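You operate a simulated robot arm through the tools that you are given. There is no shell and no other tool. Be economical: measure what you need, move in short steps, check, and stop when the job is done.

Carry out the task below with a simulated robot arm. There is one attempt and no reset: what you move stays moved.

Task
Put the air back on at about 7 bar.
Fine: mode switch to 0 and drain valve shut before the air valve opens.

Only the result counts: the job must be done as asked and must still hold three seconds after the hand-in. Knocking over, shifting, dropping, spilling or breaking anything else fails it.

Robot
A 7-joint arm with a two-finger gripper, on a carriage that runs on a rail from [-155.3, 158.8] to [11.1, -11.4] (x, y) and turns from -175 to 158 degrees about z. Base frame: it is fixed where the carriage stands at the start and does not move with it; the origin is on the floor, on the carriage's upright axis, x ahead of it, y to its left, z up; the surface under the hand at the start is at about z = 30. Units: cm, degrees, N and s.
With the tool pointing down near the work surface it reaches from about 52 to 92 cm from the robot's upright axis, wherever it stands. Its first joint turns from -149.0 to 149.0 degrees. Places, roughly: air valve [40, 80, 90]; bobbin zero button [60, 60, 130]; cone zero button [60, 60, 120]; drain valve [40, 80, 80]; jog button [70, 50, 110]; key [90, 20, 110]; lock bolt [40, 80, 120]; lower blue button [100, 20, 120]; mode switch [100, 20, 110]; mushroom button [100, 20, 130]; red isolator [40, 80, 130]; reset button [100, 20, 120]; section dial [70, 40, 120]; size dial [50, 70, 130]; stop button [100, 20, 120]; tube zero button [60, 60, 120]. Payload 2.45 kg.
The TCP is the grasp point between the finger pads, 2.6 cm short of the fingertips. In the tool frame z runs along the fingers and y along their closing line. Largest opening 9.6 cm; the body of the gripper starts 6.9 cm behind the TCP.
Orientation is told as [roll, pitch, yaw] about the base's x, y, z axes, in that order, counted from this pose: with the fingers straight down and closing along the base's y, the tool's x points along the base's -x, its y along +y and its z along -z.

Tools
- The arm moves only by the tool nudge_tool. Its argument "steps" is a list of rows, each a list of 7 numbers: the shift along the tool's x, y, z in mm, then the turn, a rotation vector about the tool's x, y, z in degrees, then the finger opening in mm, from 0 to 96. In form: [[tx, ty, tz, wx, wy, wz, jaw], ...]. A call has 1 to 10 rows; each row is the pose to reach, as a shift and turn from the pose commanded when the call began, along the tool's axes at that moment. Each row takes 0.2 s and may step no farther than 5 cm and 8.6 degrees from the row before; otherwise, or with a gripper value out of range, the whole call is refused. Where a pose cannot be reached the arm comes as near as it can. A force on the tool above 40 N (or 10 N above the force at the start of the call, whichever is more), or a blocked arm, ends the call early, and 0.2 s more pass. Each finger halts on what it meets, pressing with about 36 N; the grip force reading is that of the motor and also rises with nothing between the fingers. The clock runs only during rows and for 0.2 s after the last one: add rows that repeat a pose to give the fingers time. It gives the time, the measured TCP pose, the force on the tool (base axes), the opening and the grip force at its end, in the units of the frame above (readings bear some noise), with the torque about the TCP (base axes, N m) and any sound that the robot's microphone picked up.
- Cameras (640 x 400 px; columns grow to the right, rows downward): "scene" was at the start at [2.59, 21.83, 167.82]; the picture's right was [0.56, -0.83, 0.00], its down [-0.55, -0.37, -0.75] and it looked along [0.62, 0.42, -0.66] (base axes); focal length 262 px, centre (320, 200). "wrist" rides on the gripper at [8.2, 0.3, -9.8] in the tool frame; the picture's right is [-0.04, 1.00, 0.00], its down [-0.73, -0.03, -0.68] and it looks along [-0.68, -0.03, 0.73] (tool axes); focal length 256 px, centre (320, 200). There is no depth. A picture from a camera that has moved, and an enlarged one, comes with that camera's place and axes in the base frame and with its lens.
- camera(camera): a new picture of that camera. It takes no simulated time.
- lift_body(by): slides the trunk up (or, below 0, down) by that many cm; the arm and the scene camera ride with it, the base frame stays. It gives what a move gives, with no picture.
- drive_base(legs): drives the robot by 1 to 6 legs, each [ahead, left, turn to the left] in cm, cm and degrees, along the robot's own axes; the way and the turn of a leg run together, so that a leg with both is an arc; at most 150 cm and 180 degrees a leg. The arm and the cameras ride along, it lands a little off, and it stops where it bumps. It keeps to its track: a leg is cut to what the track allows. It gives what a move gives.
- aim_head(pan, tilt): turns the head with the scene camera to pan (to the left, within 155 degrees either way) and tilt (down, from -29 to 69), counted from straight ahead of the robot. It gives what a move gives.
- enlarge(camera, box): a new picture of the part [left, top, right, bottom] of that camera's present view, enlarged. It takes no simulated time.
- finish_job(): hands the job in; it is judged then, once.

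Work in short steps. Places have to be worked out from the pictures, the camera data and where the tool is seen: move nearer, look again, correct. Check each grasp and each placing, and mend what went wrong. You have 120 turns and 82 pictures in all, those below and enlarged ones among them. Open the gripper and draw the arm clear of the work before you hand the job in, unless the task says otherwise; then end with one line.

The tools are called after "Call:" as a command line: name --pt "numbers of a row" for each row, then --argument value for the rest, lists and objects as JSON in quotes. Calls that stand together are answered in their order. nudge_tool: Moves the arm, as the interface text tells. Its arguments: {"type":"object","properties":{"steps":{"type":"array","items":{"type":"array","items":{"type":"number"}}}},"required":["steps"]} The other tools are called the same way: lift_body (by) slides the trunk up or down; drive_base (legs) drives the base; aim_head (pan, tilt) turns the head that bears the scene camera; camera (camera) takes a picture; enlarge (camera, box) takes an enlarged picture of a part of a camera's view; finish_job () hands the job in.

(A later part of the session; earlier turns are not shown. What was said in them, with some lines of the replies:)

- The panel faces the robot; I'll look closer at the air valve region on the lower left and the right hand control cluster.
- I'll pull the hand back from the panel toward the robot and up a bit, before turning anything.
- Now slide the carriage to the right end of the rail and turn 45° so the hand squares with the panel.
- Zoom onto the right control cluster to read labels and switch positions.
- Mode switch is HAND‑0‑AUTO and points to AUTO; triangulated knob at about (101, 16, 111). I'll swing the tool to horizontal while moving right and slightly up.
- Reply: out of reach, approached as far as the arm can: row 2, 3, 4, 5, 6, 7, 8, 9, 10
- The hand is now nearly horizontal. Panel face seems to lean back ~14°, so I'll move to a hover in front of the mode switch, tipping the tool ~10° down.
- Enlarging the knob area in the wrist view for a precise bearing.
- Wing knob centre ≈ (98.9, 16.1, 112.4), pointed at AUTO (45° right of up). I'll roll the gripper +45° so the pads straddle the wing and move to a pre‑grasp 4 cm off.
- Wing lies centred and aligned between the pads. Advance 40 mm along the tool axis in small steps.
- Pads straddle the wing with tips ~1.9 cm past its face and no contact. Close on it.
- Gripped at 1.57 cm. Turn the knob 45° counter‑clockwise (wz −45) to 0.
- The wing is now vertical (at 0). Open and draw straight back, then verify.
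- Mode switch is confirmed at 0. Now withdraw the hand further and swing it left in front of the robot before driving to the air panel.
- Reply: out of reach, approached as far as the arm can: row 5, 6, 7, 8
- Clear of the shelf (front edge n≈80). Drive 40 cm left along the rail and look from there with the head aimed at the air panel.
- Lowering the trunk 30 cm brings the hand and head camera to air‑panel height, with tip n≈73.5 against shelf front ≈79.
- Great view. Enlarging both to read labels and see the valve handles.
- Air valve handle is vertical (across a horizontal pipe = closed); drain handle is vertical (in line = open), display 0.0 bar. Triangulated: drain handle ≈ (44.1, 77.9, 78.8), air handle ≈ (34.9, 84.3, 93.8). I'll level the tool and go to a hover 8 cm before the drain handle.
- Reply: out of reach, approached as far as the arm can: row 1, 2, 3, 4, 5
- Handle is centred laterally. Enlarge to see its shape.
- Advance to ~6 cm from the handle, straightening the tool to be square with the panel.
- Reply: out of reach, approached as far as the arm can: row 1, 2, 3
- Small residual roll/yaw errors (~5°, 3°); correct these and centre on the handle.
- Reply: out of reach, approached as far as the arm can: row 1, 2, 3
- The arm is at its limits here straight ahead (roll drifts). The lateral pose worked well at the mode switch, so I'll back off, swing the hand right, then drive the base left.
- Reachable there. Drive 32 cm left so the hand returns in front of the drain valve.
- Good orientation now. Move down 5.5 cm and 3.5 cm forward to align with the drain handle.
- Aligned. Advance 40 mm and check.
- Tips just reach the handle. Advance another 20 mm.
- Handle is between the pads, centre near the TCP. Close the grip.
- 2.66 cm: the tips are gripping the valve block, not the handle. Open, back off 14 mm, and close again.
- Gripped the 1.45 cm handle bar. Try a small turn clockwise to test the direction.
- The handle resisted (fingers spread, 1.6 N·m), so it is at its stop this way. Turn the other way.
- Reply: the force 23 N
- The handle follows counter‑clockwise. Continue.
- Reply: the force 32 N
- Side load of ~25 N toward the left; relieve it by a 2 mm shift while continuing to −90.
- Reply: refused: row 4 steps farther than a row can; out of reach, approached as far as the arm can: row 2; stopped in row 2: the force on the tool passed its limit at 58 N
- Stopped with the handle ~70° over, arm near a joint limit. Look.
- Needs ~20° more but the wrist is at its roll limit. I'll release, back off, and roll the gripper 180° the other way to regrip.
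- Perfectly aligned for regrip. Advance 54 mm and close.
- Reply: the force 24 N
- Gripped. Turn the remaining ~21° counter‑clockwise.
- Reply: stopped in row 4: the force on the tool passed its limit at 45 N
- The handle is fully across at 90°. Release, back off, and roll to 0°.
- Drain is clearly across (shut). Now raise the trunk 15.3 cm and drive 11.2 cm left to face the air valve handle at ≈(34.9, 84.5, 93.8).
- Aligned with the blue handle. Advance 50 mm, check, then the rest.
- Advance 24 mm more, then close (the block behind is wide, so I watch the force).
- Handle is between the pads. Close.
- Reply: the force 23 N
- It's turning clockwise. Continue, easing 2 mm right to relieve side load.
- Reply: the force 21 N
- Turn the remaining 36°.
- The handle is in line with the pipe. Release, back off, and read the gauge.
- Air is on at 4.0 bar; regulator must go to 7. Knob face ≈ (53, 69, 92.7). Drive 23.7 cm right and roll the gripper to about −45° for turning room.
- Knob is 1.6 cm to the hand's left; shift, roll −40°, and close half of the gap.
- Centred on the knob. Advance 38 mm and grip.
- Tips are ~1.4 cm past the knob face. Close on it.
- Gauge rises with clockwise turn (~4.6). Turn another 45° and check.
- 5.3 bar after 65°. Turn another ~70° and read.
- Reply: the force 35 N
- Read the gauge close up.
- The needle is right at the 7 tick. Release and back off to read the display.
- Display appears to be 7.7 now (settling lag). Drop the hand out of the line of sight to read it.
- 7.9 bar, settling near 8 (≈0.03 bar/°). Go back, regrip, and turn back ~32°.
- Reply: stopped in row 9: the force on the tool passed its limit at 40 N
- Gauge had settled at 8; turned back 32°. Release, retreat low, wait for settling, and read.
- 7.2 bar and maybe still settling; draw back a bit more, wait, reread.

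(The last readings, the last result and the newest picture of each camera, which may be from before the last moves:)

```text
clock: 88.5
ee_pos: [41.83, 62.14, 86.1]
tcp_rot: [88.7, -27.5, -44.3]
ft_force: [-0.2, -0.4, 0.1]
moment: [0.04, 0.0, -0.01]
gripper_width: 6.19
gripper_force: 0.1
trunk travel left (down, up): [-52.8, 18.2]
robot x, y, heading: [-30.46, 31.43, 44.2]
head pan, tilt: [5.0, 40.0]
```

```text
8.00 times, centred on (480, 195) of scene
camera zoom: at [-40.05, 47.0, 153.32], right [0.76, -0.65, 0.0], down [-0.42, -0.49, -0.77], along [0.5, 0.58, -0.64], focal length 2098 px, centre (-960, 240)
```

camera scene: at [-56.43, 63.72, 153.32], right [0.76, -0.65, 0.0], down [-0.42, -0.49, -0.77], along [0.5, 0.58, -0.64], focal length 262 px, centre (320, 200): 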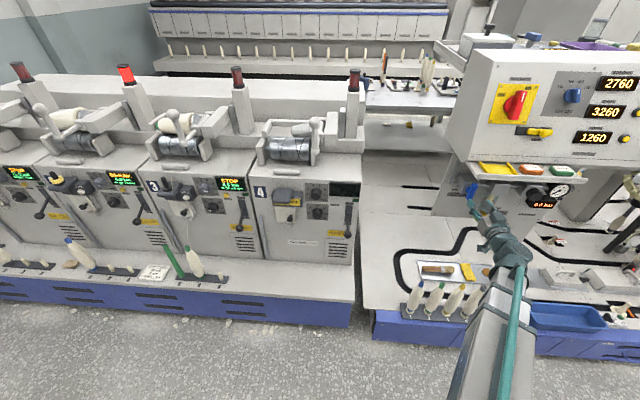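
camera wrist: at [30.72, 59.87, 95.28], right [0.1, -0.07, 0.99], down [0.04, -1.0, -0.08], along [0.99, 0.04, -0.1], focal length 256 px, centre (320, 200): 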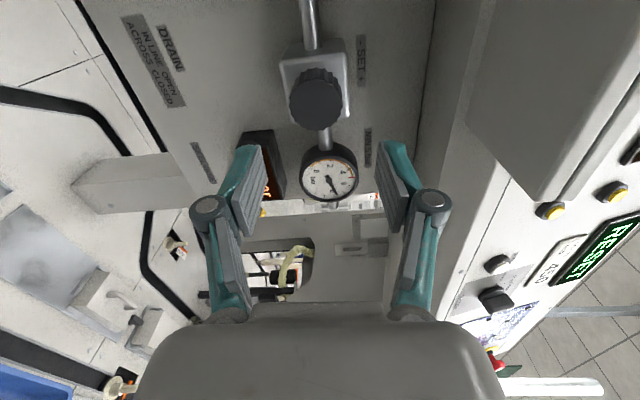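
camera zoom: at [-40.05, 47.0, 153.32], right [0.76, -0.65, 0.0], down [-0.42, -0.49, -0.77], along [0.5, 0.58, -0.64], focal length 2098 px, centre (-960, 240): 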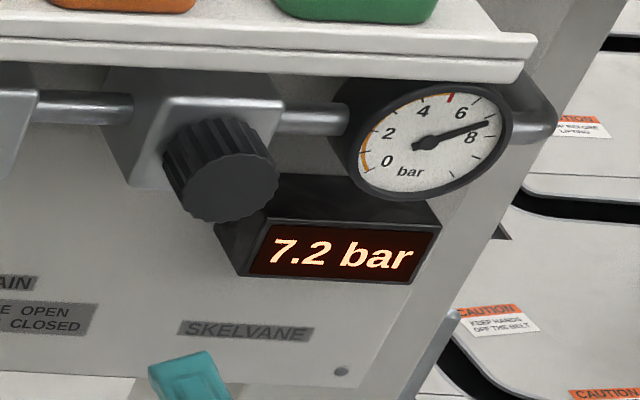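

Settled at 7.2. A small trim of ~7° will bring it closer to 7.0; regrip and turn back slightly.

Call:
nudge_tool --pt "-25 30 0 0 0 0 62" --pt "-50 60 0 0 0 0 62" --pt "-50 60 30 0 0 0 62" --pt "-50 60 60 0 0 0 62" --pt "-50 60 88 0 0 0 62" --pt "-50 60 88 0 0 0 62" --pt "-50 60 88 0 0 0 48" --pt "-50 60 88 0 0 0 36" --pt "-50 60 88 0 0 0 30" --pt "-50 60 88 0 0 0 30"

Call:
nudge_tool --pt "0 0 0 0 0 -4 30" --pt "0 0 0 0 0 -8 30" --pt "0 0 0 0 0 -8 30"

Call:
nudge_tool --pt "0 0 0 0 0 0 50" --pt "0 0 0 0 0 0 62" --pt "0 0 0 0 0 0 62" --pt "0 0 -30 0 0 0 62" --pt "0 0 -60 0 0 0 62" --pt "0 0 -90 0 0 0 62" --pt "35 -25 -90 0 0 0 62" --pt "50 -60 -90 0 0 0 62" --pt "50 -60 -90 0 0 0 62" --pt "50 -60 -90 0 0 0 62"

Call:
nudge_tool --pt "0 0 0 0 0 0 62" --pt "0 0 0 0 0 0 62" --pt "0 0 0 0 0 0 62" --pt "0 0 0 0 0 0 62" --pt "0 0 0 0 0 0 62" --pt "0 0 0 0 0 0 62" --pt "0 0 0 0 0 0 62" --pt "0 0 0 0 0 0 62"

Call:
enlarge --camera "scene" --box '[390, 150, 534, 240]'

```text
clock: 90.7
ee_pos: [49.34, 67.18, 93.52]
tcp_rot: [88.8, -27.6, -44.3]
ft_force: [2.5, 4.4, 7.0]
moment: [0.1, -0.1, 0.09]
gripper_width: 4.14
gripper_force: 44.9
trunk travel left (down, up): [-52.8, 18.2]
robot x, y, heading: [-30.74, 31.39, 44.3]
head pan, tilt: [5.0, 40.0]
```

```text
clock: 91.5
ee_pos: [49.35, 67.16, 93.46]
tcp_rot: [88.5, -35.5, -44.1]
ft_force: [-2.7, 0.7, -1.6]
moment: [0.18, -0.24, -0.96]
gripper_width: 4.16
gripper_force: 45.0
trunk travel left (down, up): [-52.8, 18.2]
robot x, y, heading: [-30.75, 31.36, 44.0]
head pan, tilt: [5.0, 40.0]
```

```text
clock: 93.7
ee_pos: [42.57, 61.29, 85.97]
tcp_rot: [88.6, -35.6, -44.0]
ft_force: [-0.9, -0.4, 0.4]
moment: [-0.04, 0.01, 0.04]
gripper_width: 6.19
gripper_force: 0.2
trunk travel left (down, up): [-52.8, 18.2]
robot x, y, heading: [-30.82, 31.47, 44.4]
head pan, tilt: [5.0, 40.0]
```

```text
clock: 95.5
ee_pos: [42.58, 61.31, 85.92]
tcp_rot: [88.5, -35.5, -44.1]
ft_force: [-0.5, 0.0, -0.6]
moment: [0.0, -0.03, 0.0]
gripper_width: 6.19
gripper_force: 0.0
trunk travel left (down, up): [-52.8, 18.2]
robot x, y, heading: [-30.62, 31.58, 44.1]
head pan, tilt: [5.0, 40.0]
```

```text
4.44 times, centred on (462, 195) of scene
camera zoom: at [-40.05, 47.0, 153.32], right [0.76, -0.65, 0.0], down [-0.42, -0.49, -0.77], along [0.5, 0.58, -0.64], focal length 1166 px, centre (-311, 222)
```

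zoom: 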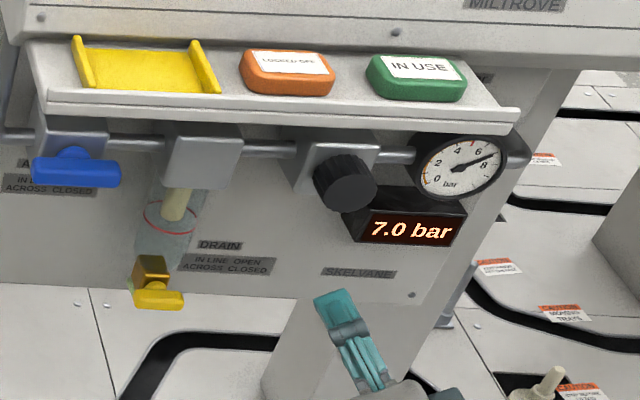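

The display reads 7.0 bar, the drain handle is across (shut), the air valve is in line (open) and the mode switch is at 0. The gripper is open and clear, so I'm handing in.

Call:
finish_job

```text
The job is handed in.
```

The air is back on at 7.0 bar; I set the mode switch to 0 and shut the drain valve before opening the air valve.
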